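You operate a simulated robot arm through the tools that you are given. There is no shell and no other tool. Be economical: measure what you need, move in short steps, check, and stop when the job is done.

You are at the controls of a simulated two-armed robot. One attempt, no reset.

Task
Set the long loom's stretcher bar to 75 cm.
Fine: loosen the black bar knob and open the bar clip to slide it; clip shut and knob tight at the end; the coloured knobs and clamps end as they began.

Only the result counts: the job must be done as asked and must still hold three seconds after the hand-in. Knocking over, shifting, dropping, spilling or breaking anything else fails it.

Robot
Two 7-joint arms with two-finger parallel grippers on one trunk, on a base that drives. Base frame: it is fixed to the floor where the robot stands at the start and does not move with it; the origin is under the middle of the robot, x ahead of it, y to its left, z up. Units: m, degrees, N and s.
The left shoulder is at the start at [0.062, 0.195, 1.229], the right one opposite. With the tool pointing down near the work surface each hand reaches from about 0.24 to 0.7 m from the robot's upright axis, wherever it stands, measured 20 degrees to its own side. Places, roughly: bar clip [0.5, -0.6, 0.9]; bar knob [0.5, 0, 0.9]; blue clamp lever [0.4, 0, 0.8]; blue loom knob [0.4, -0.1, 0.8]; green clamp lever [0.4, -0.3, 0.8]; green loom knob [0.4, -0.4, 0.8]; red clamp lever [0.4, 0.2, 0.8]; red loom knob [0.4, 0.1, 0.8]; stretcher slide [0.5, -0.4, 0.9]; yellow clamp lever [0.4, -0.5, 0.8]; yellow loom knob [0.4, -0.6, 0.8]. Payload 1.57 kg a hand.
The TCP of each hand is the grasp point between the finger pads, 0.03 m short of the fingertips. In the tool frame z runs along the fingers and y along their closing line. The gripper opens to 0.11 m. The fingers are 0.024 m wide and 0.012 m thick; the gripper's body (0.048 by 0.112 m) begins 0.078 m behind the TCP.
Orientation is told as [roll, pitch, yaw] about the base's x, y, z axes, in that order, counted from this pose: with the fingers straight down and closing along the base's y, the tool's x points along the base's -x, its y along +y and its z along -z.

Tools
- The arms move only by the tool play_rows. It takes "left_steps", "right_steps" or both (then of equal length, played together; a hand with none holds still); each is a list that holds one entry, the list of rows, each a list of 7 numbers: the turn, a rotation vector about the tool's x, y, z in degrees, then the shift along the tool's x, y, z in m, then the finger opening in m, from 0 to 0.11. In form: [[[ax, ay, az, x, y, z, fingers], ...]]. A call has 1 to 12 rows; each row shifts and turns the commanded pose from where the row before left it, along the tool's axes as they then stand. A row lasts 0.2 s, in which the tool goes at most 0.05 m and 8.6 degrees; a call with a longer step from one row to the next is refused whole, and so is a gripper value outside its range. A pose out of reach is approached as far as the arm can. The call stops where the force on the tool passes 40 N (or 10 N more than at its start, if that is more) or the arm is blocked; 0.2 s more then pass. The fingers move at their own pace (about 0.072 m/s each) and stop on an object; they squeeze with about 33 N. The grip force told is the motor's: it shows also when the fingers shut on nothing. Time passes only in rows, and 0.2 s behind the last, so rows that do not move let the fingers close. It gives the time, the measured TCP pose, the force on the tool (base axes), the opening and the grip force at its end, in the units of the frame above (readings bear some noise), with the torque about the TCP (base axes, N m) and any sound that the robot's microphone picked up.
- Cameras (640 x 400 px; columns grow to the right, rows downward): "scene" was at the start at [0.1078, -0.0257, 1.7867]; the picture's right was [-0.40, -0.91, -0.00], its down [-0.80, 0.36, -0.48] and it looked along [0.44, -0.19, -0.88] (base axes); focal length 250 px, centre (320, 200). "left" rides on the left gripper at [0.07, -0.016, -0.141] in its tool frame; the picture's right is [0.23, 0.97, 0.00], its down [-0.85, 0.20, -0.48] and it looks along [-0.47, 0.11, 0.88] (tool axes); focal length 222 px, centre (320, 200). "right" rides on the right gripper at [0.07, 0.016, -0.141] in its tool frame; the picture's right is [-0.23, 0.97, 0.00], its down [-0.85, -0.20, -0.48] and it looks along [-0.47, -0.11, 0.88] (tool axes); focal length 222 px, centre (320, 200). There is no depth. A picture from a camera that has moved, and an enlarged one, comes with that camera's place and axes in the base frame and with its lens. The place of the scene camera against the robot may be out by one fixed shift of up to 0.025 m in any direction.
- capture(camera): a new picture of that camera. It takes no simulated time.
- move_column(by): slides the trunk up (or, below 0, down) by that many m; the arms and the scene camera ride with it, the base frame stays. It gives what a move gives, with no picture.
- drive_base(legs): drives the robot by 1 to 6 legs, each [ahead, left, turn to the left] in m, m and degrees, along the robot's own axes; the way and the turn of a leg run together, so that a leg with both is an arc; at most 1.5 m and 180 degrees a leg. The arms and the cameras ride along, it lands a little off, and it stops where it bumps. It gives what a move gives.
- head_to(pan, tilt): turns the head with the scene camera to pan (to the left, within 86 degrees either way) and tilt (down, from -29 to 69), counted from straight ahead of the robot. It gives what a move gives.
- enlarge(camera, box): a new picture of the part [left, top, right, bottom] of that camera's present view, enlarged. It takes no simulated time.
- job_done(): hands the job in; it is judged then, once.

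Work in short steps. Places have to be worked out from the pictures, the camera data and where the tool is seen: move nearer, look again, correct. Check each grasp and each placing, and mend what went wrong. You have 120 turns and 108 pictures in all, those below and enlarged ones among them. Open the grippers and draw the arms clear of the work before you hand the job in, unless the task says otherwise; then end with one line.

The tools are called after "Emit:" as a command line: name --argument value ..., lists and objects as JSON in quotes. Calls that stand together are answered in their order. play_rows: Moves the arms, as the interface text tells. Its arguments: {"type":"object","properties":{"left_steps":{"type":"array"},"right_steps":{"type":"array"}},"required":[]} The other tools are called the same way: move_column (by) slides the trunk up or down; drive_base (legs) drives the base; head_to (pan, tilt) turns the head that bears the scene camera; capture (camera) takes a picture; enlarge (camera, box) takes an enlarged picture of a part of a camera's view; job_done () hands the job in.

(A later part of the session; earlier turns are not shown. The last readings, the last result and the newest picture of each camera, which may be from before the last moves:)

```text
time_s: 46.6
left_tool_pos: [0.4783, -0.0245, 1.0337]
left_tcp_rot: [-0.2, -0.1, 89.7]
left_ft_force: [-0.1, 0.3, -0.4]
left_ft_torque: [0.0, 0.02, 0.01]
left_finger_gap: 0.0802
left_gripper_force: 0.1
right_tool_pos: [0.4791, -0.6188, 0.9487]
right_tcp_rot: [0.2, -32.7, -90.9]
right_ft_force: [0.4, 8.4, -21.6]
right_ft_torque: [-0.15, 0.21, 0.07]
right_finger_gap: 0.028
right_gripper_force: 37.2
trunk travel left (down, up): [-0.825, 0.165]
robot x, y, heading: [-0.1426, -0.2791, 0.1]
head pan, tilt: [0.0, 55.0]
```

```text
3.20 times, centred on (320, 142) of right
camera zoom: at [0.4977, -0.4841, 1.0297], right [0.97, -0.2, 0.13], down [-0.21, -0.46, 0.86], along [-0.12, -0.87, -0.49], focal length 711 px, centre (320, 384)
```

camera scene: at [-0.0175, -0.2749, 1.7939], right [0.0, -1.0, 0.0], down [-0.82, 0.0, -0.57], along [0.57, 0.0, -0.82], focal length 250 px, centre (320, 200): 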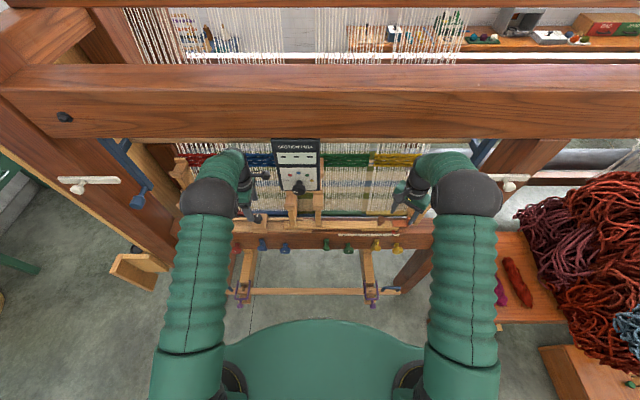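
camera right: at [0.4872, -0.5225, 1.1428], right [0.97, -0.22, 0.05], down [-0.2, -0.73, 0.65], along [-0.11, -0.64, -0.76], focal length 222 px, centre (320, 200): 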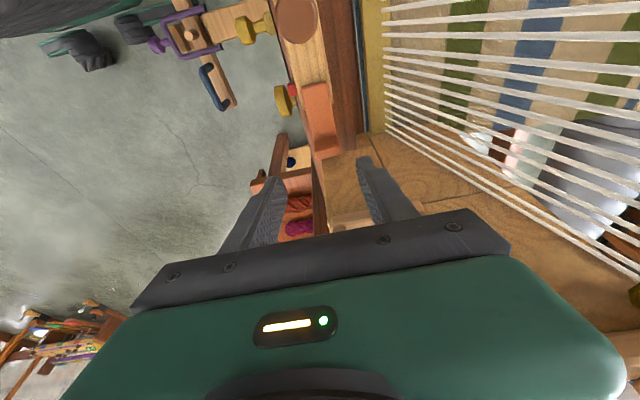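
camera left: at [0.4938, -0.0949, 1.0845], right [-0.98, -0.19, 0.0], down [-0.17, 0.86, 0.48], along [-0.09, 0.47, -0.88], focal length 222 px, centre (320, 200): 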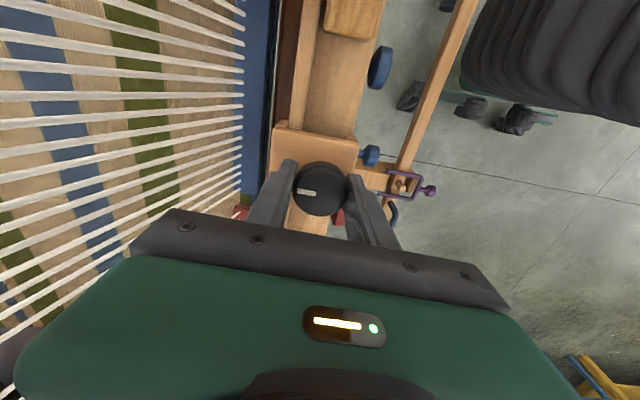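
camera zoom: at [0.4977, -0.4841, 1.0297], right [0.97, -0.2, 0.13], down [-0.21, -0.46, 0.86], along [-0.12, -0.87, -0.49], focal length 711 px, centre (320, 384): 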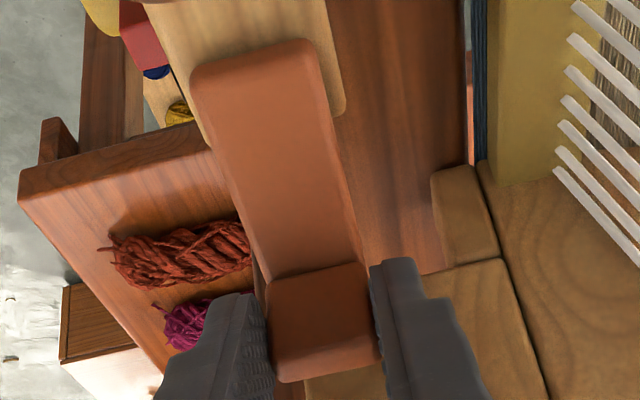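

The tab has come up part-way (~9°) with some slip. I continue along the arc, rotating the hand with the clip and pulling inwards and up.

Emit:
play_rows --right_steps '[[[0, -6, 0, 0.0014, 0, -0.006, 0.0], [0, -6, 0, 0.0014, 0, -0.006, 0.0], [0, -6, 0, 0.0014, 0, -0.006, 0.0], [0, 0, 0, 0, 0, 0, 0.0]]]'

Emit:
enlarge --camera "right" --box '[240, 80, 400, 205]'

```text
time_s: 47.6
left_tool_pos: [0.4765, -0.0225, 1.0344]
left_tcp_rot: [-0.4, 0.0, 89.7]
left_ft_force: [-0.3, 0.2, -0.5]
left_ft_torque: [-0.02, -0.01, 0.01]
left_finger_gap: 0.0798
left_gripper_force: 0.0
right_tool_pos: [0.4789, -0.6026, 0.9601]
right_tcp_rot: [0.5, -50.7, -91.1]
right_ft_force: [-9.1, 13.4, -23.1]
right_ft_torque: [0.44, 0.04, 0.15]
right_finger_gap: 0.0275
right_gripper_force: 37.8
trunk travel left (down, up): [-0.825, 0.165]
robot x, y, heading: [-0.14, -0.2768, 0.1]
head pan, tilt: [0.0, 55.0]
```

```text
3.20 times, centred on (320, 142) of right
camera zoom: at [0.498, -0.449, 0.9958], right [0.97, -0.16, 0.18], down [-0.21, -0.17, 0.96], along [-0.12, -0.97, -0.2], focal length 711 px, centre (320, 384)
```

zoom: 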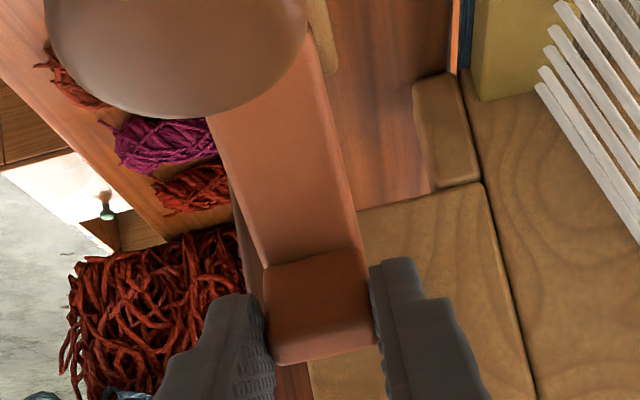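

The clip is following (about 25° up). I continue along the arc with more inward motion and a bit more rotation.

Emit:
play_rows --right_steps '[[[0, -5, 0, 0.0015, 0, -0.0055, 0.0], [0, -5, 0, 0.0015, 0, -0.0055, 0.0], [0, -4, 0, 0.0015, 0, -0.0055, 0.0], [0, 0, 0, 0, 0, 0, 0.0]]]'

Emit:
capture --camera "right"

Emit:
capture --camera "scene"

```text
time_s: 48.6
left_tool_pos: [0.4749, -0.0222, 1.0351]
left_tcp_rot: [-0.3, 0.0, 89.7]
left_ft_force: [0.5, -0.9, -0.2]
left_ft_torque: [0.01, -0.01, -0.02]
left_finger_gap: 0.0802
left_gripper_force: 0.1
right_tool_pos: [0.4792, -0.5883, 0.9646]
right_tcp_rot: [0.6, -63.8, -91.6]
right_ft_force: [-17.6, 13.1, -22.8]
right_ft_torque: [0.77, 0.07, 0.03]
right_finger_gap: 0.0274
right_gripper_force: 38.4
trunk travel left (down, up): [-0.825, 0.165]
robot x, y, heading: [-0.1404, -0.2786, 0.3]
head pan, tilt: [0.0, 55.0]
```

```text
36 pictures are left
camera right: at [0.499, -0.4317, 0.9649], right [0.97, -0.12, 0.21], down [-0.2, 0.06, 0.98], along [-0.13, -0.99, 0.03], focal length 222 px, centre (320, 200)
```

right: 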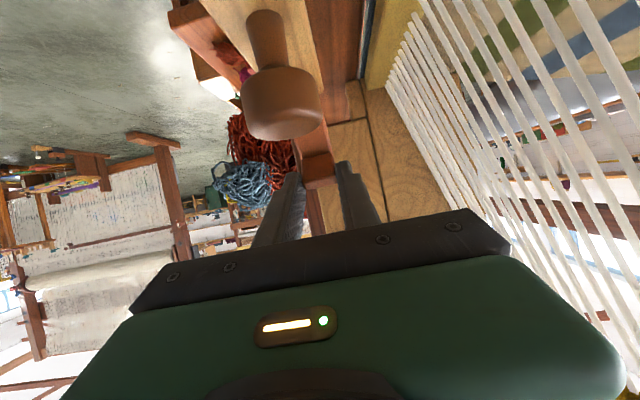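

```text
35 pictures are left
camera scene: at [-0.0176, -0.2706, 1.7938], right [0.0, -1.0, 0.0], down [-0.82, 0.0, -0.57], along [0.57, 0.0, -0.82], focal length 250 px, centre (320, 200)
```

scene: 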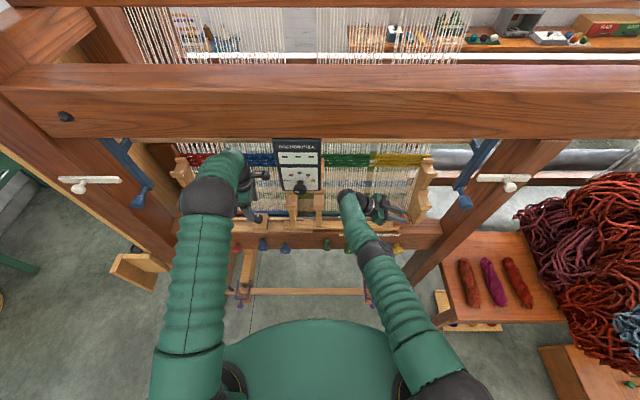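

Emit:
enlarge --camera "scene" --box '[330, 180, 450, 260]'

Emit:
enlarge --camera "right" --box '[220, 60, 420, 220]'

```text
5.00 times, centred on (390, 220) of scene
camera zoom: at [-0.0176, -0.2706, 1.7938], right [0.0, -1.0, 0.0], down [-0.82, 0.0, -0.57], along [0.57, 0.0, -0.82], focal length 1249 px, centre (-30, 100)
```

zoom: 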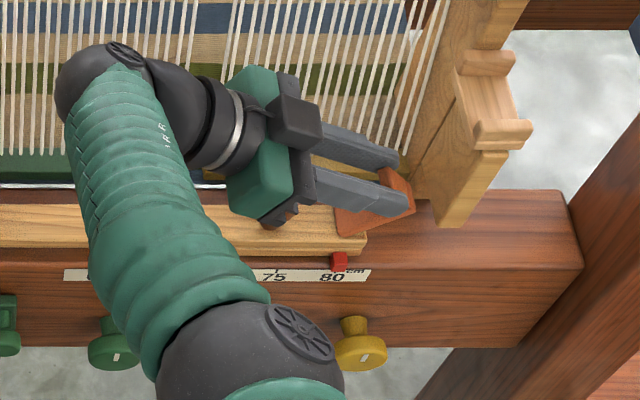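

```text
2.50 times, centred on (320, 140) of right
camera zoom: at [0.499, -0.4317, 0.9649], right [0.97, -0.12, 0.21], down [-0.2, 0.06, 0.98], along [-0.13, -0.99, 0.03], focal length 555 px, centre (320, 350)
```

zoom: 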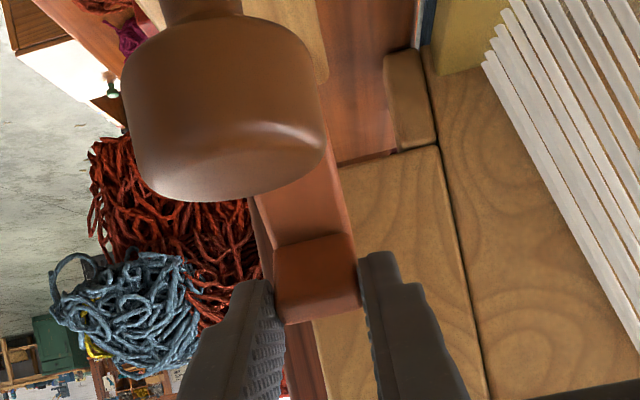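

The scene view shows the clip raised about 30°. I continue swinging it inward over the top and relax the sideways force.

Emit:
play_rows --right_steps '[[[0, 0, 0, 0.0004, -0.002, -0.0069, 0.0], [0, 0, 0, 0.0011, -0.001, -0.0068, 0.0], [0, -2, 0, 0.0017, 0, -0.0067, 0.0], [0, -2, 0, 0.0025, 0, -0.0066, 0.0], [0, 0, 0, 0, 0, 0, 0.0]]]'

Emit:
enlarge --camera "scene" --box '[330, 180, 450, 260]'

```text
time_s: 49.8
left_tool_pos: [0.4812, -0.0242, 1.032]
left_tcp_rot: [0.0, 0.0, 89.8]
left_ft_force: [-0.3, -0.4, 0.9]
left_ft_torque: [0.0, 0.01, -0.02]
left_finger_gap: 0.0801
left_gripper_force: 0.1
right_tool_pos: [0.4793, -0.5588, 0.9706]
right_tcp_rot: [1.3, -68.7, -91.4]
right_ft_force: [29.5, 2.3, -17.4]
right_ft_torque: [1.09, -0.28, 0.55]
right_finger_gap: 0.0273
right_gripper_force: 38.7
right hand out of reach, approached as far as the arm can: row 3, 4
trunk travel left (down, up): [-0.825, 0.165]
robot x, y, heading: [-0.1428, -0.277, 0.1]
head pan, tilt: [0.0, 55.0]
```

```text
5.00 times, centred on (390, 220) of scene
camera zoom: at [-0.0028, -0.2754, 1.7931], right [0.0, -1.0, 0.0], down [-0.83, 0.0, -0.56], along [0.56, 0.0, -0.83], focal length 1249 px, centre (-30, 100)
```

zoom: 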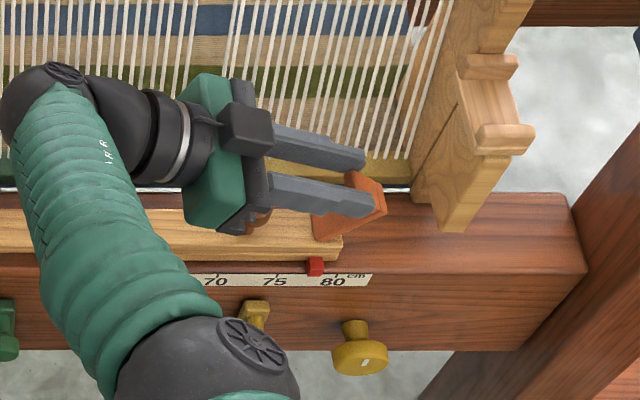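

The slide has already moved with the pull – pointer now near 78.5 – so the clip is released. The wrist is getting near the panel bracket, so I let go, lift the hand straight up, and will move the slide by its peg.

Emit:
play_rows --right_steps '[[[0, 0, 0, 0, 0, 0, 0.05], [0, 0, 0, 0, 0, 0, 0.05], [0, 0, 0, -0.018, 0, -0.007, 0.05], [0, 0, 0, -0.018, 0, -0.007, 0.05], [0, 0, 0, -0.018, 0, -0.007, 0.05], [0, 8, 0, 0, 0, 0, 0.05], [0, 8, 0, 0, 0, 0, 0.05], [0, 8, 0, 0, 0, 0, 0.05], [0, 8, 0, 0, 0, 0, 0.05], [0, 0, 0, 0, 0, 0, 0.05]]]'

Emit:
enlarge --camera "scene" --box '[330, 180, 450, 260]'

Emit:
capture --camera "right"

```text
time_s: 52.0
left_tool_pos: [0.4764, -0.0245, 1.0367]
left_tcp_rot: [-0.3, -0.2, 89.7]
left_ft_force: [0.0, -0.6, -0.3]
left_ft_torque: [0.0, 0.01, 0.01]
left_finger_gap: 0.08
left_gripper_force: 0.1
right_tool_pos: [0.4663, -0.5616, 1.0349]
right_tcp_rot: [0.4, -36.9, -90.9]
right_ft_force: [-0.6, -0.2, -0.2]
right_ft_torque: [-0.06, 0.01, -0.01]
right_finger_gap: 0.0501
right_gripper_force: 0.1
trunk travel left (down, up): [-0.825, 0.165]
robot x, y, heading: [-0.1403, -0.2799, 0.1]
head pan, tilt: [0.0, 55.0]
```

```text
5.00 times, centred on (390, 220) of scene
camera zoom: at [-0.0179, -0.275, 1.7954], right [0.0, -1.0, 0.0], down [-0.82, 0.0, -0.57], along [0.57, 0.0, -0.82], focal length 1249 px, centre (-30, 100)
```

zoom: 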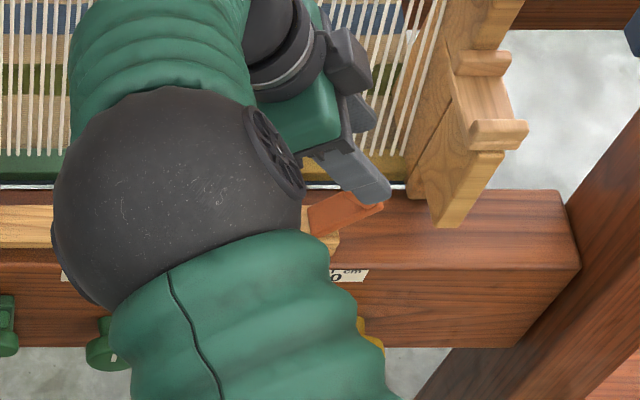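

```text
30 pictures are left
camera right: at [0.4832, -0.4211, 1.1069], right [0.97, -0.19, 0.14], down [-0.21, -0.4, 0.89], along [-0.12, -0.9, -0.43], focal length 222 px, centre (320, 200)
```

right: 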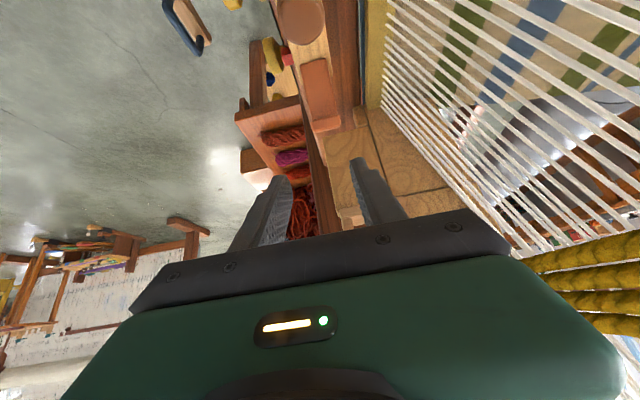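

The clip stays raised by itself. I bring the hand vertical and over the peg, then check alignment.

Emit:
play_rows --right_steps '[[[0, 7.4, 0, 0, 0, 0, 0.06], [0, 7.4, 0, 0, 0, 0, 0.06], [0, 7.4, 0, 0, 0, 0, 0.06], [0, 7.4, 0, 0, 0, 0, 0.06], [0, 7.4, 0, 0, 0, 0, 0.06], [0, 0, 0, 0.03, 0.007, 0, 0.06], [0, 0, 0, 0.025, 0.007, 0.02, 0.06], [0, 0, 0, 0, 0, 0, 0.06]]]'

Emit:
enlarge --camera "right" --box '[220, 60, 420, 220]'

```text
time_s: 53.8
left_tool_pos: [0.4761, -0.023, 1.0355]
left_tcp_rot: [-0.3, 0.0, 89.7]
left_ft_force: [-0.5, 1.0, -0.2]
left_ft_torque: [0.01, -0.01, -0.01]
left_finger_gap: 0.0801
left_gripper_force: 0.0
right_tool_pos: [0.4798, -0.5046, 1.0133]
right_tcp_rot: [0.5, 0.1, -90.6]
right_ft_force: [0.2, -0.5, 0.9]
right_ft_torque: [0.04, -0.03, 0.0]
right_finger_gap: 0.0598
right_gripper_force: 0.1
trunk travel left (down, up): [-0.825, 0.165]
robot x, y, heading: [-0.1414, -0.2802, 0.1]
head pan, tilt: [0.0, 55.0]
```

```text
2.50 times, centred on (320, 140) of right
camera zoom: at [0.4961, -0.4361, 1.1557], right [0.97, -0.24, 0.01], down [-0.21, -0.85, 0.48], along [-0.11, -0.46, -0.88], focal length 555 px, centre (320, 350)
```

zoom: 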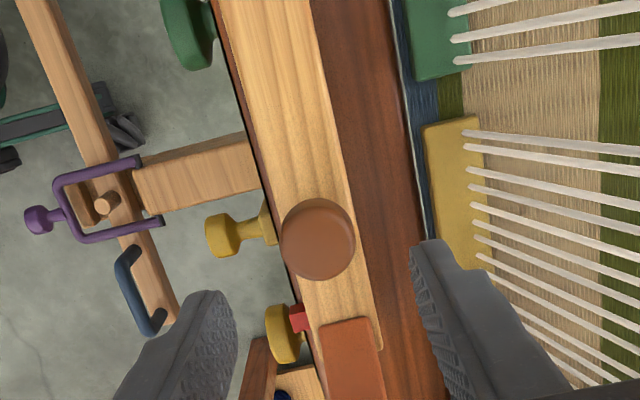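

The peg is exactly below the hand at [0.479, -0.5045]. I go down and close on it.

Emit:
play_rows --right_steps '[[[0, 0, 0, 0, 0, 0.03, 0.05], [0, 0, 0, 0, 0, 0.03, 0.05], [0, 0, 0, 0, 0, 0.018, 0.05], [0, 0, 0, 0, 0, 0, 0.02], [0, 0, 0, 0, 0, 0, 0.0], [0, 0, 0, 0, 0, 0, 0.0], [0, 0, 0, 0, 0, 0, 0.0]]]'

Emit:
enlarge --camera "scene" --box '[330, 190, 450, 260]'

Emit:
enlarge --camera "right" --box '[220, 80, 420, 205]'

```text
time_s: 55.4
left_tool_pos: [0.4752, -0.024, 1.0356]
left_tcp_rot: [-0.3, 0.0, 89.7]
left_ft_force: [0.5, -0.8, -0.6]
left_ft_torque: [0.03, 0.02, 0.0]
left_finger_gap: 0.0798
left_gripper_force: 0.0
right_tool_pos: [0.4796, -0.5063, 0.9356]
right_tcp_rot: [0.3, 0.0, -90.7]
right_ft_force: [-7.1, 0.4, -2.1]
right_ft_torque: [0.28, 0.13, -0.05]
right_finger_gap: 0.0317
right_gripper_force: 40.2
trunk travel left (down, up): [-0.825, 0.165]
robot x, y, heading: [-0.1439, -0.2794, 0.1]
head pan, tilt: [0.0, 55.0]
```

```text
5.33 times, centred on (390, 225) of scene
camera zoom: at [-0.019, -0.2738, 1.794], right [0.0, -1.0, 0.0], down [-0.82, 0.0, -0.57], along [0.57, 0.0, -0.82], focal length 1332 px, centre (-53, 67)
```

zoom: 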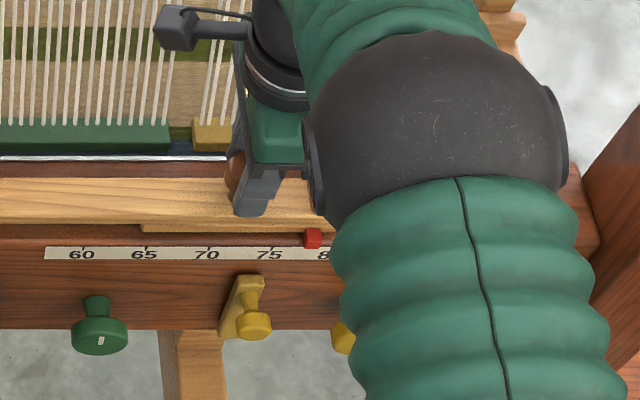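

```text
3.20 times, centred on (320, 142) of right
camera zoom: at [0.4958, -0.4375, 1.0777], right [0.97, -0.24, 0.01], down [-0.21, -0.85, 0.48], along [-0.11, -0.46, -0.88], focal length 711 px, centre (320, 384)
```

zoom: 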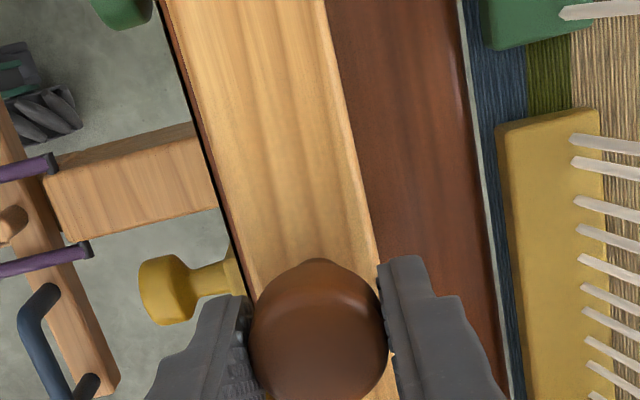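

The peg is held; pointer reads about 78.4. I slide 3.2 cm towards +y and read again.

Emit:
play_rows --right_steps '[[[0, 0, 0, 0.008, 0.0, 0, 0.0], [0, 0, 0, 0.008, 0, 0, 0.0], [0, 0, 0, 0.008, 0, 0, 0.0], [0, 0, 0, 0.008, 0, 0, 0.0], [0, 0, 0, 0, 0, 0, 0.0]]]'

Emit:
enlarge --camera "scene" --box '[330, 190, 450, 260]'

```text
time_s: 56.6
left_tool_pos: [0.4741, -0.0238, 1.036]
left_tcp_rot: [-0.5, -0.1, 89.6]
left_ft_force: [-0.8, -0.5, -0.7]
left_ft_torque: [-0.01, 0.01, 0.02]
left_finger_gap: 0.08
left_gripper_force: 0.0
right_tool_pos: [0.4772, -0.4744, 0.9352]
right_tcp_rot: [0.4, 0.1, -90.7]
right_ft_force: [-13.7, 0.5, -4.7]
right_ft_torque: [-0.44, 0.35, 0.08]
right_finger_gap: 0.0313
right_gripper_force: 39.4
trunk travel left (down, up): [-0.825, 0.165]
robot x, y, heading: [-0.1444, -0.2779, -0.0]
head pan, tilt: [0.0, 55.0]
```

```text
5.33 times, centred on (390, 225) of scene
camera zoom: at [-0.0204, -0.2739, 1.7941], right [0.0, -1.0, 0.0], down [-0.82, 0.0, -0.57], along [0.57, 0.0, -0.82], focal length 1332 px, centre (-53, 67)
```

zoom: 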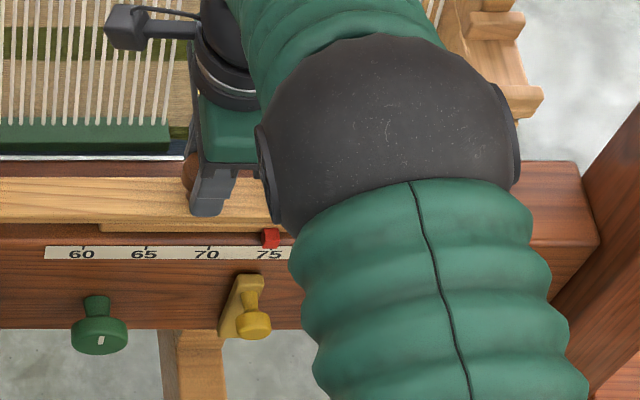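

Pointer is close to 75. I enlarge strongly for an accurate reading.

Emit:
enlarge --camera "scene" --box '[360, 225, 392, 245]'

```text
16.00 times, centred on (376, 235) of scene
camera zoom: at [-0.0204, -0.2739, 1.7941], right [0.0, -1.0, 0.0], down [-0.82, 0.0, -0.57], along [0.57, 0.0, -0.82], focal length 3996 px, centre (-576, -360)
```

zoom: 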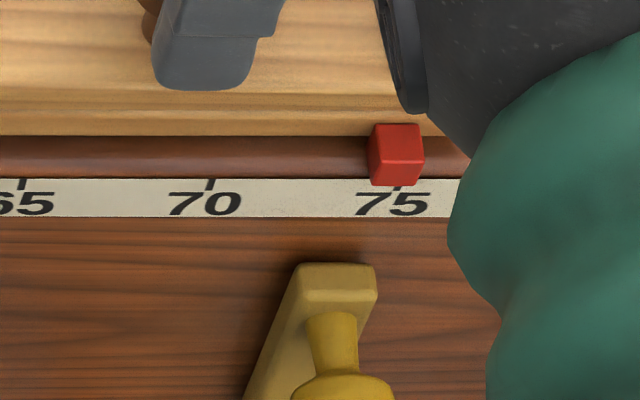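

By eye the pointer sits on the 75 tick, but to exclude parallax I release the peg, rise, and put the right camera directly above the pointer.

Emit:
play_rows --right_steps '[[[0, 0, 0, 0, 0, 0, 0.05], [0, 0, 0, 0, 0, 0, 0.05], [0, 0, 0, 0, 0, -0.04, 0.05], [0, 0, 0, 0, 0, -0.04, 0.05], [0, 0, 0, -0.02, -0.015, -0.02, 0.05], [0, 0, 0, -0.04, -0.015, 0, 0.05], [0, 0, 0, -0.04, -0.01, 0, 0.05], [0, 0, 0, -0.036, 0, 0, 0.05], [0, 0, 0, 0, 0, 0, 0.05]]]'

Emit:
enlarge --camera "right" --box '[220, 50, 380, 150]'

```text
time_s: 58.6
left_tool_pos: [0.4772, -0.0258, 1.0355]
left_tcp_rot: [-0.3, -0.1, 89.7]
left_ft_force: [-0.3, -0.1, -0.2]
left_ft_torque: [0.03, 0.0, -0.01]
left_finger_gap: 0.0799
left_gripper_force: 0.0
right_tool_pos: [0.4396, -0.6123, 1.0354]
right_tcp_rot: [0.4, 0.2, -90.7]
right_ft_force: [-0.3, -0.2, 0.2]
right_ft_torque: [0.02, -0.02, 0.01]
right_finger_gap: 0.0498
right_gripper_force: 0.0
trunk travel left (down, up): [-0.825, 0.165]
robot x, y, heading: [-0.1407, -0.2779, 0.2]
head pan, tilt: [0.0, 55.0]
```

```text
4.00 times, centred on (300, 100) of right
camera zoom: at [0.4556, -0.5428, 1.1776], right [0.97, -0.24, 0.01], down [-0.21, -0.85, 0.47], along [-0.11, -0.46, -0.88], focal length 888 px, centre (400, 600)
```

zoom: 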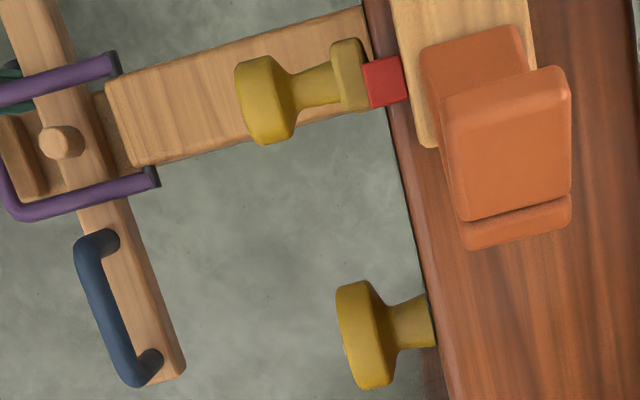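

The scale is on the beam's front face, so it needs a view from the robot's side. I move the hand back 13 cm with the camera in line with the pointer (y ≈ -0.533).

Emit:
play_rows --right_steps '[[[0, 0, 0, 0.01, -0.045, 0, 0.05], [0, 0, 0, 0, -0.045, 0, 0.05], [0, 0, 0, 0, -0.045, 0, 0.05], [0, 0, 0, 0, 0, 0, 0.05]]]'

Emit:
enlarge --camera "right" --box '[390, 10, 490, 90]'

```text
time_s: 59.6
left_tool_pos: [0.4762, -0.025, 1.0347]
left_tcp_rot: [-0.1, -0.1, 89.7]
left_ft_force: [0.1, -0.2, -0.2]
left_ft_torque: [-0.02, -0.01, 0.0]
left_finger_gap: 0.08
left_gripper_force: 0.1
right_tool_pos: [0.3039, -0.6003, 1.0336]
right_tcp_rot: [0.5, 0.2, -90.6]
right_ft_force: [-0.1, 0.0, 0.3]
right_ft_torque: [0.02, -0.01, -0.02]
right_finger_gap: 0.05
right_gripper_force: 0.0
trunk travel left (down, up): [-0.825, 0.165]
robot x, y, heading: [-0.1374, -0.2776, 0.3]
head pan, tilt: [0.0, 55.0]
```

```text
5.00 times, centred on (440, 50) of right
camera zoom: at [0.3205, -0.5306, 1.1759], right [0.97, -0.24, 0.01], down [-0.21, -0.85, 0.47], along [-0.11, -0.46, -0.88], focal length 1111 px, centre (-280, 950)
```

zoom: 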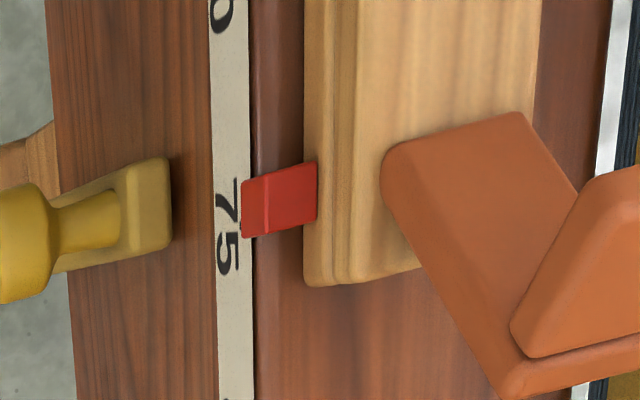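

Emit:
enlarge --camera "right" --box '[430, 38, 450, 68]'

```text
13.33 times, centred on (440, 53) of right
camera zoom: at [0.3205, -0.5306, 1.1759], right [0.97, -0.24, 0.01], down [-0.21, -0.85, 0.47], along [-0.11, -0.46, -0.88], focal length 2962 px, centre (-1280, 2160)
```

zoom: 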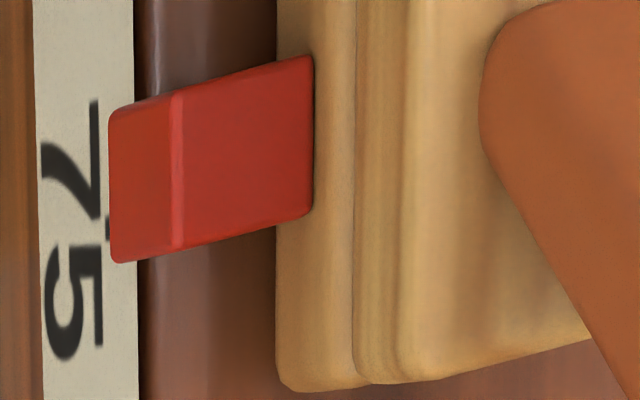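

Parallax-free, the pointer is ~2.4 mm short of the 75 tick (about 74.75). I go back to the peg to correct by that amount, checking against the ticks.

Emit:
play_rows --right_steps '[[[0, 0, 0, 0.032, 0.035, 0, 0.05], [0, 0, 0, 0.032, 0.035, 0, 0.05], [0, 0, 0, 0.032, 0.035, 0, 0.05], [0, 0, 0, 0.031, 0.035, 0, 0.05], [0, 0, 0, 0, 0.034, 0, 0.05], [0, 0, 0, 0, 0, 0.03, 0.05], [0, 0, 0, 0, 0, 0.03, 0.05], [0, 0, 0, 0, 0, 0.036, 0.05], [0, 0, 0, 0, 0, 0, 0.02], [0, 0, 0, 0, 0, 0, 0.0], [0, 0, 0, 0, 0, 0, 0.0], [0, 0, 0, 0, 0, 0, 0.0]]]'

Emit:
enlarge --camera "scene" --box '[360, 225, 392, 245]'

```text
time_s: 62.2
left_tool_pos: [0.4751, -0.0243, 1.0352]
left_tcp_rot: [-0.2, 0.0, 89.7]
left_ft_force: [0.5, -0.4, 0.0]
left_ft_torque: [0.02, 0.0, 0.0]
left_finger_gap: 0.0798
left_gripper_force: 0.1
right_tool_pos: [0.4795, -0.4728, 0.9381]
right_tcp_rot: [0.2, 0.1, -90.7]
right_ft_force: [-6.9, 1.4, -8.3]
right_ft_torque: [0.03, 0.06, 0.02]
right_finger_gap: 0.0314
right_gripper_force: 40.5
trunk travel left (down, up): [-0.825, 0.165]
robot x, y, heading: [-0.1376, -0.2784, 0.0]
head pan, tilt: [0.0, 55.0]
```

```text
16.00 times, centred on (376, 235) of scene
camera zoom: at [-0.0174, -0.274, 1.7939], right [0.0, -1.0, 0.0], down [-0.82, 0.0, -0.57], along [0.57, 0.0, -0.82], focal length 3996 px, centre (-576, -360)
```

zoom: 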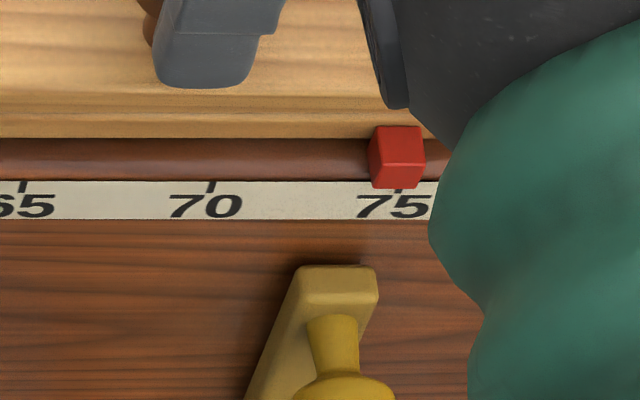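

Held again. I move −2.4 mm in y and re-read; the pointer should shift ~9 px in this view.

Emit:
play_rows --right_steps '[[[0, 0, 0, -0.0024, 0, 0, 0.0], [0, 0, 0, 0, 0, 0, 0.0], [0, 0, 0, 0, 0, 0, 0.0]]]'

Emit:
enlarge --camera "scene" --box '[360, 225, 392, 245]'

```text
time_s: 63.0
left_tool_pos: [0.4761, -0.0239, 1.0346]
left_tcp_rot: [-0.3, -0.1, 89.7]
left_ft_force: [-0.7, 0.1, 0.1]
left_ft_torque: [-0.01, 0.0, 0.03]
left_finger_gap: 0.0797
left_gripper_force: 0.2
right_tool_pos: [0.4795, -0.4767, 0.9385]
right_tcp_rot: [0.2, 0.1, -90.8]
right_ft_force: [-10.7, 2.7, -13.5]
right_ft_torque: [-0.07, 0.2, 0.0]
right_finger_gap: 0.0317
right_gripper_force: 40.2
trunk travel left (down, up): [-0.825, 0.165]
robot x, y, heading: [-0.1395, -0.2761, 0.3]
head pan, tilt: [0.0, 55.0]
```

```text
16.00 times, centred on (376, 235) of scene
camera zoom: at [-0.0169, -0.2742, 1.7938], right [0.0, -1.0, 0.0], down [-0.82, 0.0, -0.57], along [0.57, 0.0, -0.82], focal length 3996 px, centre (-576, -360)
```

zoom: 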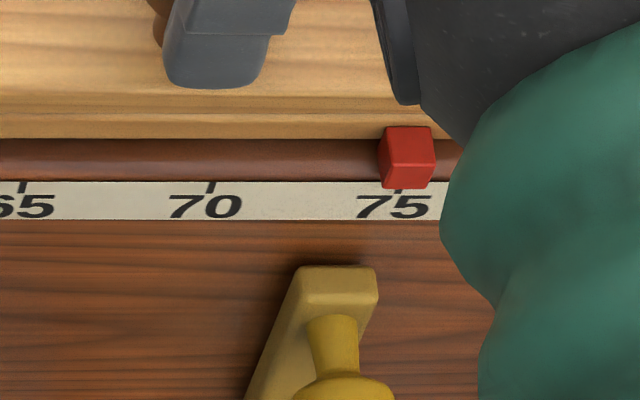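

The pointer moved 2.6 mm, onto 75. While the right hand still holds the peg, I lower the left hand onto the bar knob and grip it.

Emit:
play_rows --left_steps '[[[0, 0, 0, 0, 0, 0.03, 0.08], [0, 0, 0, 0, 0, 0.03, 0.08], [0, 0, 0, 0, 0, 0.031, 0.08], [0, 0, 0, 0, 0, 0, 0.03], [0, 0, 0, 0, 0, 0, 0.0], [0, 0, 0, 0, 0, 0, 0.0], [0, 0, 0, 0, 0, 0, 0.0]]]' --right_steps '[[[0, 0, 0, 0, 0, 0, 0], [0, 0, 0, 0, 0, 0, 0], [0, 0, 0, 0, 0, 0, 0], [0, 0, 0, 0, 0, 0, 0], [0, 0, 0, 0, 0, 0, 0], [0, 0, 0, 0, 0, 0, 0], [0, 0, 0, 0, 0, 0, 0]]]'

Emit:
enlarge --camera "left" --box '[220, 100, 420, 250]'

```text
time_s: 64.6
left_tool_pos: [0.4792, -0.0242, 0.9445]
left_tcp_rot: [-0.5, -0.1, 89.7]
left_ft_force: [18.8, -0.7, -5.8]
left_ft_torque: [0.39, -0.61, 0.06]
left_finger_gap: 0.0396
left_gripper_force: 44.4
right_tool_pos: [0.4784, -0.4769, 0.9376]
right_tcp_rot: [0.1, 0.1, -90.7]
right_ft_force: [-25.3, -0.2, -8.7]
right_ft_torque: [0.06, 0.21, 0.05]
right_finger_gap: 0.0313
right_gripper_force: 40.3
trunk travel left (down, up): [-0.825, 0.165]
robot x, y, heading: [-0.1426, -0.2788, -0.0]
head pan, tilt: [0.0, 55.0]
```

```text
2.67 times, centred on (320, 175) of left
camera zoom: at [0.4947, -0.094, 1.0862], right [-0.97, -0.22, -0.01], down [-0.2, 0.86, 0.48], along [-0.1, 0.47, -0.88], focal length 592 px, centre (320, 267)
```

zoom: 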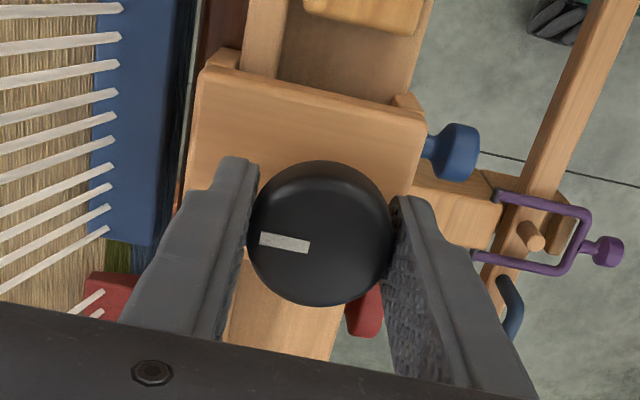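

The knob is gripped. I turn it clockwise 96° (to its stop).

Emit:
play_rows --left_steps '[[[0, 0, 8, 0, 0.001, 0, 0.0], [0, 0, 8, 0, 0, 0, 0.0], [0, 0, 8, 0, 0, 0, 0.0], [0, 0, 8, 0, 0, 0, 0.0], [0, 0, 8, 0, 0, 0, 0.0], [0, 0, 8, 0, 0, 0, 0.0], [0, 0, 8, 0, 0, 0, 0.0], [0, 0, 8, 0, 0, 0, 0.0], [0, 0, 8, 0, 0, 0, 0.0], [0, 0, 8, 0, 0, 0, 0.0], [0, 0, 8, 0, 0, 0, 0.0], [0, 0, 8, 0, 0, 0, 0.0]]]'

Emit:
enlarge --camera "left" --box '[220, 100, 420, 250]'

```text
time_s: 67.2
left_tool_pos: [0.4732, -0.0248, 0.9446]
left_tcp_rot: [0.2, 0.0, -6.3]
left_ft_force: [1.8, -6.6, 12.7]
left_ft_torque: [-0.12, -0.1, 0.39]
left_finger_gap: 0.039
left_gripper_force: 44.8
right_tool_pos: [0.4788, -0.4762, 0.9384]
right_tcp_rot: [0.4, 0.4, -90.7]
right_ft_force: [-11.6, 8.2, -20.5]
right_ft_torque: [0.64, 0.27, 0.03]
right_finger_gap: 0.0315
right_gripper_force: 40.4
trunk travel left (down, up): [-0.825, 0.165]
robot x, y, heading: [-0.1402, -0.2816, -0.1]
head pan, tilt: [0.0, 55.0]
```

```text
2.67 times, centred on (320, 175) of left
camera zoom: at [0.4029, -0.0329, 1.0859], right [-0.12, 0.99, 0.0], down [0.87, 0.1, 0.48], along [0.48, 0.06, -0.88], focal length 592 px, centre (320, 267)
```

zoom: 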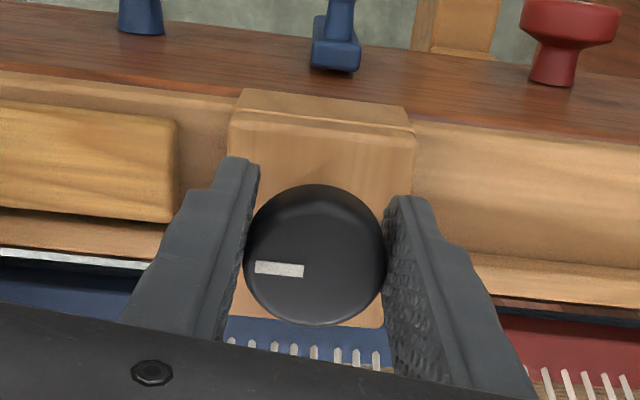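

The mark is back at its starting direction with torque rising. I push 12° further to seat it fully, then release and raise the left hand.

Emit:
play_rows --left_steps '[[[0, 0, 6, 0, 0, 0, 0.0], [0, 0, 6, 0, 0, 0, 0.0], [0, 0, 0, 0, 0, 0, 0.0], [0, 0, 0, 0, 0, 0, 0.08], [0, 0, 0, 0, 0, 0, 0.08], [0, 0, 0, 0, 0, -0.03, 0.08], [0, 0, 0, 0, 0, -0.03, 0.08], [0, 0, 0, 0, 0, -0.03, 0.08], [0, 0, 0, 0, 0, 0, 0.08]]]'

Emit:
enlarge --camera "left" --box '[220, 80, 420, 220]'

Emit:
enlarge --camera "scene" --box '[360, 225, 392, 245]'

```text
time_s: 69.2
left_tool_pos: [0.4755, -0.0238, 1.036]
left_tcp_rot: [0.2, -0.3, -18.2]
left_ft_force: [-0.1, 0.1, -0.7]
left_ft_torque: [0.07, 0.01, 0.04]
left_finger_gap: 0.0801
left_gripper_force: 0.0
right_tool_pos: [0.4788, -0.4758, 0.9379]
right_tcp_rot: [0.3, 0.1, -90.7]
right_ft_force: [-16.4, 1.7, -19.8]
right_ft_torque: [-0.41, 0.23, 0.09]
right_finger_gap: 0.0316
right_gripper_force: 40.3
trunk travel left (down, up): [-0.825, 0.165]
robot x, y, heading: [-0.1417, -0.2751, 0.1]
head pan, tilt: [0.0, 55.0]
```

```text
2.86 times, centred on (320, 150) of left
camera zoom: at [0.4043, -0.0173, 1.1763], right [0.09, 1.0, 0.0], down [0.87, -0.08, 0.48], along [0.48, -0.04, -0.88], focal length 635 px, centre (320, 343)
```

zoom: 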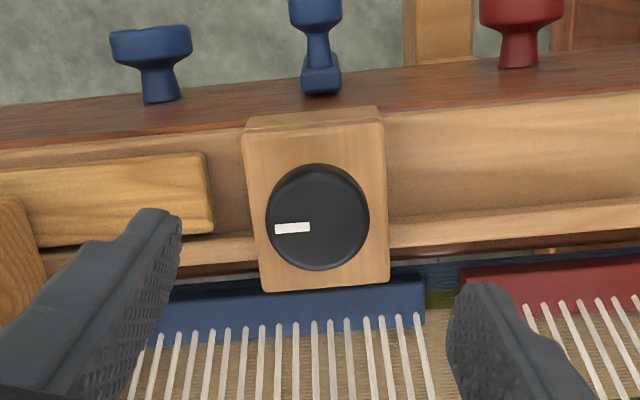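

```text
16.00 times, centred on (376, 235) of scene
camera zoom: at [-0.0174, -0.2744, 1.7939], right [0.0, -1.0, 0.0], down [-0.82, 0.0, -0.57], along [0.57, 0.0, -0.82], focal length 3996 px, centre (-576, -360)
```

zoom: 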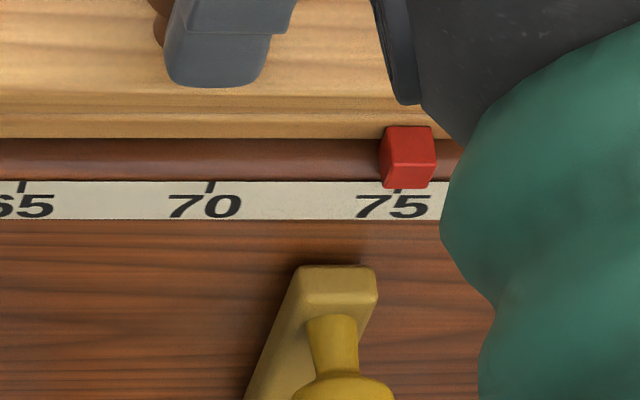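

The knob is tight again (mark in its original direction) and the pointer hasn't moved. I draw the left hand back, release the peg and bring the closed right fingers above the gap between peg and raised clip.

Emit:
play_rows --left_steps '[[[0, 0, 0, 0, 0, 0, 0.08], [0, 0, 0, 0, 0, 0, 0.08], [0, 0, 0, 0.02, 0, 0, 0.08], [0, 0, 0, 0.03, 0, 0, 0.08], [0, 0, 0, 0.03, 0, 0, 0.08], [0, 0, 0, 0.03, 0, 0, 0.08], [0, 0, 0, 0, 0, 0, 0.08]]]' --right_steps '[[[0, 0, 0, 0, 0, 0, 0.05], [0, 0, 0, 0, 0, 0, 0.05], [0, 0, 0, 0, 0, -0.04, 0.05], [0, 0, 0, 0, 0, -0.04, 0.02], [0, 0, 0, -0.02, 0, 0, 0.0], [0, 0, 0, -0.02, 0, 0, 0.0], [0, 0, 0, 0, 0, 0, 0.0]]]'

Emit:
enlarge --camera "right" --box '[220, 60, 420, 220]'

```text
time_s: 70.8
left_tool_pos: [0.3697, 0.0105, 1.0349]
left_tcp_rot: [0.2, -0.3, -18.3]
left_ft_force: [0.1, 0.8, -1.2]
left_ft_torque: [-0.01, -0.02, -0.03]
left_finger_gap: 0.0803
left_gripper_force: 0.0
right_tool_pos: [0.4785, -0.5173, 1.0196]
right_tcp_rot: [0.3, 0.2, -90.6]
right_ft_force: [-0.2, -0.1, -0.4]
right_ft_torque: [0.04, -0.03, 0.01]
right_finger_gap: 0.0
right_gripper_force: 21.3
trunk travel left (down, up): [-0.825, 0.165]
robot x, y, heading: [-0.1415, -0.2771, 0.2]
head pan, tilt: [0.0, 55.0]
```

```text
2.50 times, centred on (320, 140) of right
camera zoom: at [0.4949, -0.448, 1.1617], right [0.97, -0.24, 0.01], down [-0.21, -0.85, 0.47], along [-0.11, -0.46, -0.88], focal length 555 px, centre (320, 350)
```

zoom: 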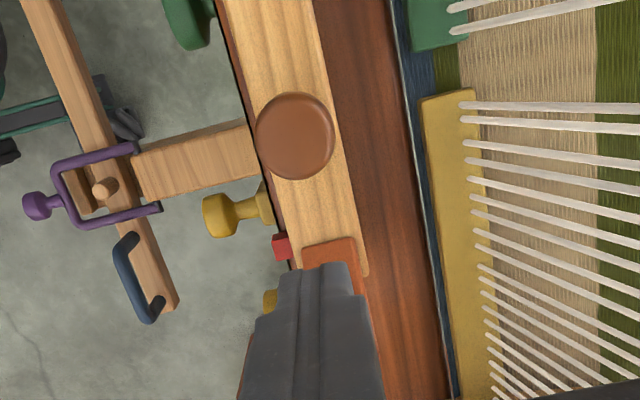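

The clip's hinge end is at y≈-0.53, just outside the fingers. I lower the fingers to tip height 0.925 and sweep outward to fold the clip down.

Emit:
play_rows --right_steps '[[[0, 0, 0, 0, 0, 0.032, 0.0], [0, 0, 0, 0, 0, 0.032, 0.0], [0, 0, 0, -0.01, 0, 0, 0.0], [0, 0, 0, -0.01, 0, 0, 0.0], [0, 0, 0, -0.01, 0, 0, 0.0], [0, 0, 0, -0.01, 0, 0, 0.0], [0, 0, 0, -0.006, 0, 0, 0.0], [0, 0, 0, 0, 0, 0, 0.0]]]'

Emit:
enlarge --camera "right" --box '[220, 60, 420, 220]'

```text
time_s: 72.6
left_tool_pos: [0.3718, 0.0118, 1.0339]
left_tcp_rot: [0.3, -0.3, -18.4]
left_ft_force: [0.3, 0.5, -0.6]
left_ft_torque: [0.01, -0.03, 0.0]
left_finger_gap: 0.0801
left_gripper_force: 0.0
right_tool_pos: [0.4803, -0.5626, 0.9564]
right_tcp_rot: [0.3, 0.0, -90.7]
right_ft_force: [0.0, -0.4, 0.2]
right_ft_torque: [0.01, -0.01, -0.01]
right_finger_gap: 0.0
right_gripper_force: 21.1
trunk travel left (down, up): [-0.825, 0.165]
robot x, y, heading: [-0.1436, -0.2789, 0.3]
head pan, tilt: [0.0, 55.0]
```

```text
2.50 times, centred on (320, 140) of right
camera zoom: at [0.4963, -0.4935, 1.0975], right [0.97, -0.24, 0.01], down [-0.21, -0.85, 0.48], along [-0.11, -0.46, -0.88], focal length 555 px, centre (320, 350)
```

zoom: 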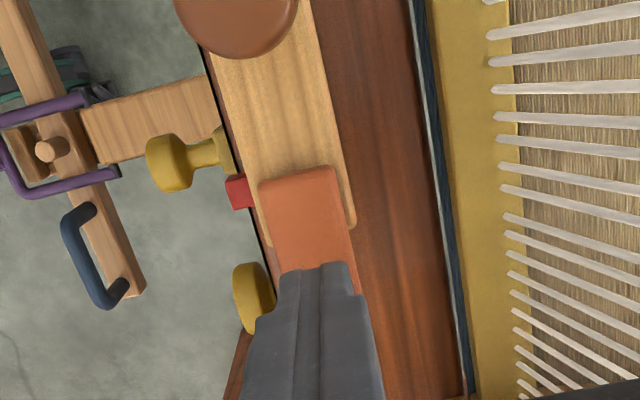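

No resistance so far. I press straight down in small steps to find the plate and push it shut.

Emit:
play_rows --right_steps '[[[0, 0, 0, 0, 0, 0.008, 0.0], [0, 0, 0, 0, 0, 0.008, 0.0], [0, 0, 0, 0, 0, 0.006, 0.0], [0, 0, 0, 0, 0, 0.005, 0.0], [0, 0, 0, 0, 0, 0.005, 0.0], [0, 0, 0, 0, 0, 0.004, 0.0], [0, 0, 0, 0, 0, 0, 0.0]]]'

```text
time_s: 73.9
left_tool_pos: [0.3675, 0.0134, 1.0356]
left_tcp_rot: [0.1, -0.5, -18.3]
left_ft_force: [0.6, -0.7, 0.3]
left_ft_torque: [-0.03, 0.04, -0.03]
left_finger_gap: 0.08
left_gripper_force: 0.0
right_tool_pos: [0.4805, -0.5622, 0.9332]
right_tcp_rot: [0.9, -0.1, -90.7]
right_ft_force: [-15.6, 1.8, 27.4]
right_ft_torque: [0.35, 0.52, 0.11]
right_finger_gap: 0.0
right_gripper_force: 21.4
trunk travel left (down, up): [-0.825, 0.165]
robot x, y, heading: [-0.1382, -0.2765, 0.2]
head pan, tilt: [0.0, 55.0]
stopped in row 6 (right hand): the force on the tool passed its limit at 44 N (the readings are from after the stop); the commanded pose is now the measured one
```

The fingers met the plate at tip height 0.903 with 44 N. I raise and look at whether it lies flat.

Emit:
play_rows --right_steps '[[[0, 0, 0, 0, 0, -0.03, 0.0], [0, 0, 0, 0.03, 0, -0.03, 0.0], [0, 0, 0, 0.04, 0, -0.01, 0.0], [0, 0, 0, 0.02, 0, 0, 0.05], [0, 0, 0, 0, 0, 0, 0.06], [0, 0, 0, 0, 0, 0, 0.06]]]'

Emit:
enlarge --camera "right" --box '[220, 90, 420, 250]'

```text
time_s: 75.3
left_tool_pos: [0.3689, 0.0105, 1.0359]
left_tcp_rot: [0.4, -0.4, -18.3]
left_ft_force: [-0.2, -0.3, 0.2]
left_ft_torque: [-0.01, -0.03, 0.01]
left_finger_gap: 0.08
left_gripper_force: 0.0
right_tool_pos: [0.4812, -0.4744, 0.999]
right_tcp_rot: [1.0, 0.0, -90.8]
right_ft_force: [-0.8, -0.1, 0.5]
right_ft_torque: [0.02, -0.01, 0.0]
right_finger_gap: 0.06
right_gripper_force: 0.1
trunk travel left (down, up): [-0.825, 0.165]
robot x, y, heading: [-0.1414, -0.2813, 0.1]
head pan, tilt: [0.0, 55.0]
```

```text
2.50 times, centred on (320, 170) of right
camera zoom: at [0.4966, -0.4053, 1.1415], right [0.97, -0.24, 0.02], down [-0.22, -0.85, 0.47], along [-0.1, -0.46, -0.88], focal length 555 px, centre (320, 275)
```

zoom: 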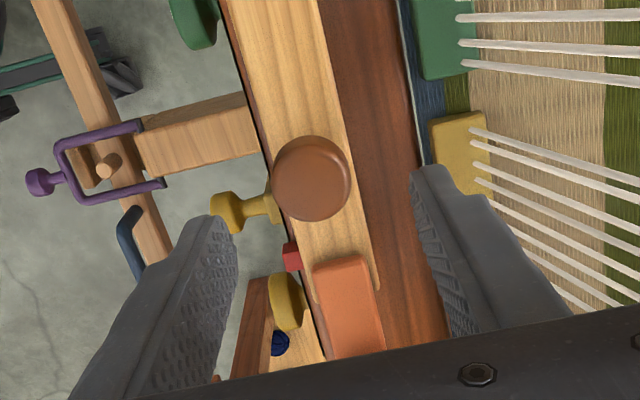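

I move the hand back to the earlier front viewpoint, which shows both the clip and the pointer against the scale.

Emit:
play_rows --right_steps '[[[0, 0, 0, 0, -0.02, -0.035, 0.05], [0, 0, 0, 0, -0.045, 0, 0.05], [0, 0, 0, -0.02, -0.04, 0, 0.05], [0, 0, 0, -0.035, -0.035, 0, 0.05], [0, 0, 0, -0.035, -0.035, 0, 0.05], [0, 0, 0, -0.035, 0, 0, 0.05], [0, 0, 0, 0, 0, 0, 0.05]]]'

Emit:
enlarge --camera "right" --box '[390, 10, 530, 120]'

Emit:
enlarge --camera "right" --box '[430, 38, 450, 68]'

```text
time_s: 76.9
left_tool_pos: [0.3712, 0.0103, 1.0337]
left_tcp_rot: [0.2, -0.2, -18.3]
left_ft_force: [-0.6, -0.1, 0.8]
left_ft_torque: [-0.01, 0.02, -0.01]
left_finger_gap: 0.0799
left_gripper_force: 0.1
right_tool_pos: [0.3057, -0.598, 1.0305]
right_tcp_rot: [1.0, -0.1, -90.6]
right_ft_force: [-0.2, 0.0, -0.5]
right_ft_torque: [-0.02, -0.02, -0.04]
right_finger_gap: 0.0499
right_gripper_force: 0.0
trunk travel left (down, up): [-0.825, 0.165]
robot x, y, heading: [-0.1412, -0.2739, 0.5]
head pan, tilt: [0.0, 55.0]
```

```text
3.64 times, centred on (460, 65) of right
camera zoom: at [0.3206, -0.5281, 1.1727], right [0.97, -0.24, 0.02], down [-0.22, -0.85, 0.48], along [-0.1, -0.47, -0.88], focal length 808 px, centre (-189, 691)
```

zoom: 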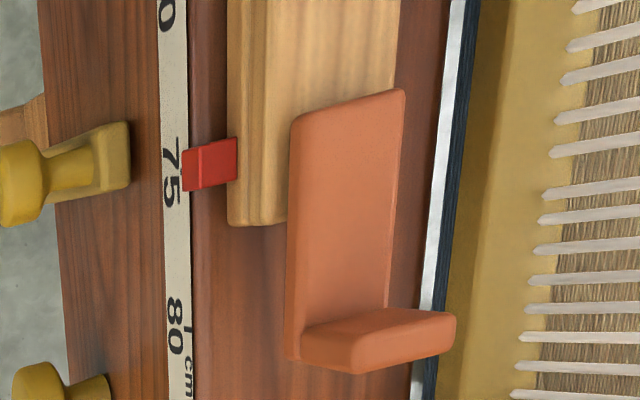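

```text
13.33 times, centred on (440, 53) of right
camera zoom: at [0.3206, -0.5281, 1.1727], right [0.97, -0.24, 0.02], down [-0.22, -0.85, 0.48], along [-0.1, -0.47, -0.88], focal length 2962 px, centre (-1280, 2160)
```

zoom: 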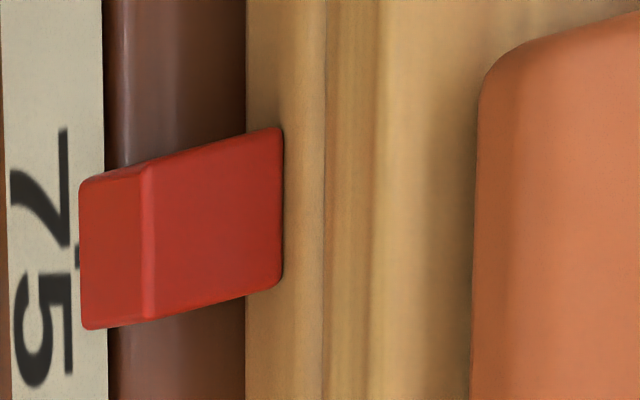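

The pointer is on 75 within a fraction of a millimetre, and the clip lies flat again. To be sure it's fully shut, I press on the tab's top end (more leverage) with closed fingers.

Emit:
play_rows --right_steps '[[[0, 0, 0, 0.005, 0.043, -0.01, 0.0], [0, 0, 0, 0.005, 0.043, 0, 0.0], [0, 0, 0, 0.004, 0.043, 0, 0.0], [0, 0, 0, 0, 0.043, 0, 0.0], [0, 0, 0, 0, 0, 0.03, 0.0], [0, 0, 0, 0, 0, 0.025, 0.0], [0, 0, 0, 0, 0, 0.01, 0.0], [0, 0, 0, 0, 0, 0.008, 0.0], [0, 0, 0, 0, 0, 0.006, 0.0], [0, 0, 0, 0, 0, 0.005, 0.0], [0, 0, 0, 0, 0, 0, 0.0]]]'

```text
time_s: 79.3
left_tool_pos: [0.3683, 0.0117, 1.0365]
left_tcp_rot: [0.1, -0.4, -18.3]
left_ft_force: [0.0, 0.1, 0.5]
left_ft_torque: [-0.01, 0.03, -0.01]
left_finger_gap: 0.0802
left_gripper_force: 0.1
right_tool_pos: [0.4788, -0.5845, 0.963]
right_tcp_rot: [1.3, -0.2, -90.7]
right_ft_force: [1.4, -3.2, 16.6]
right_ft_torque: [-0.12, 0.05, 0.06]
right_finger_gap: 0.0002
right_gripper_force: 21.7
trunk travel left (down, up): [-0.825, 0.165]
robot x, y, heading: [-0.1392, -0.2787, 0.1]
head pan, tilt: [0.0, 55.0]
```

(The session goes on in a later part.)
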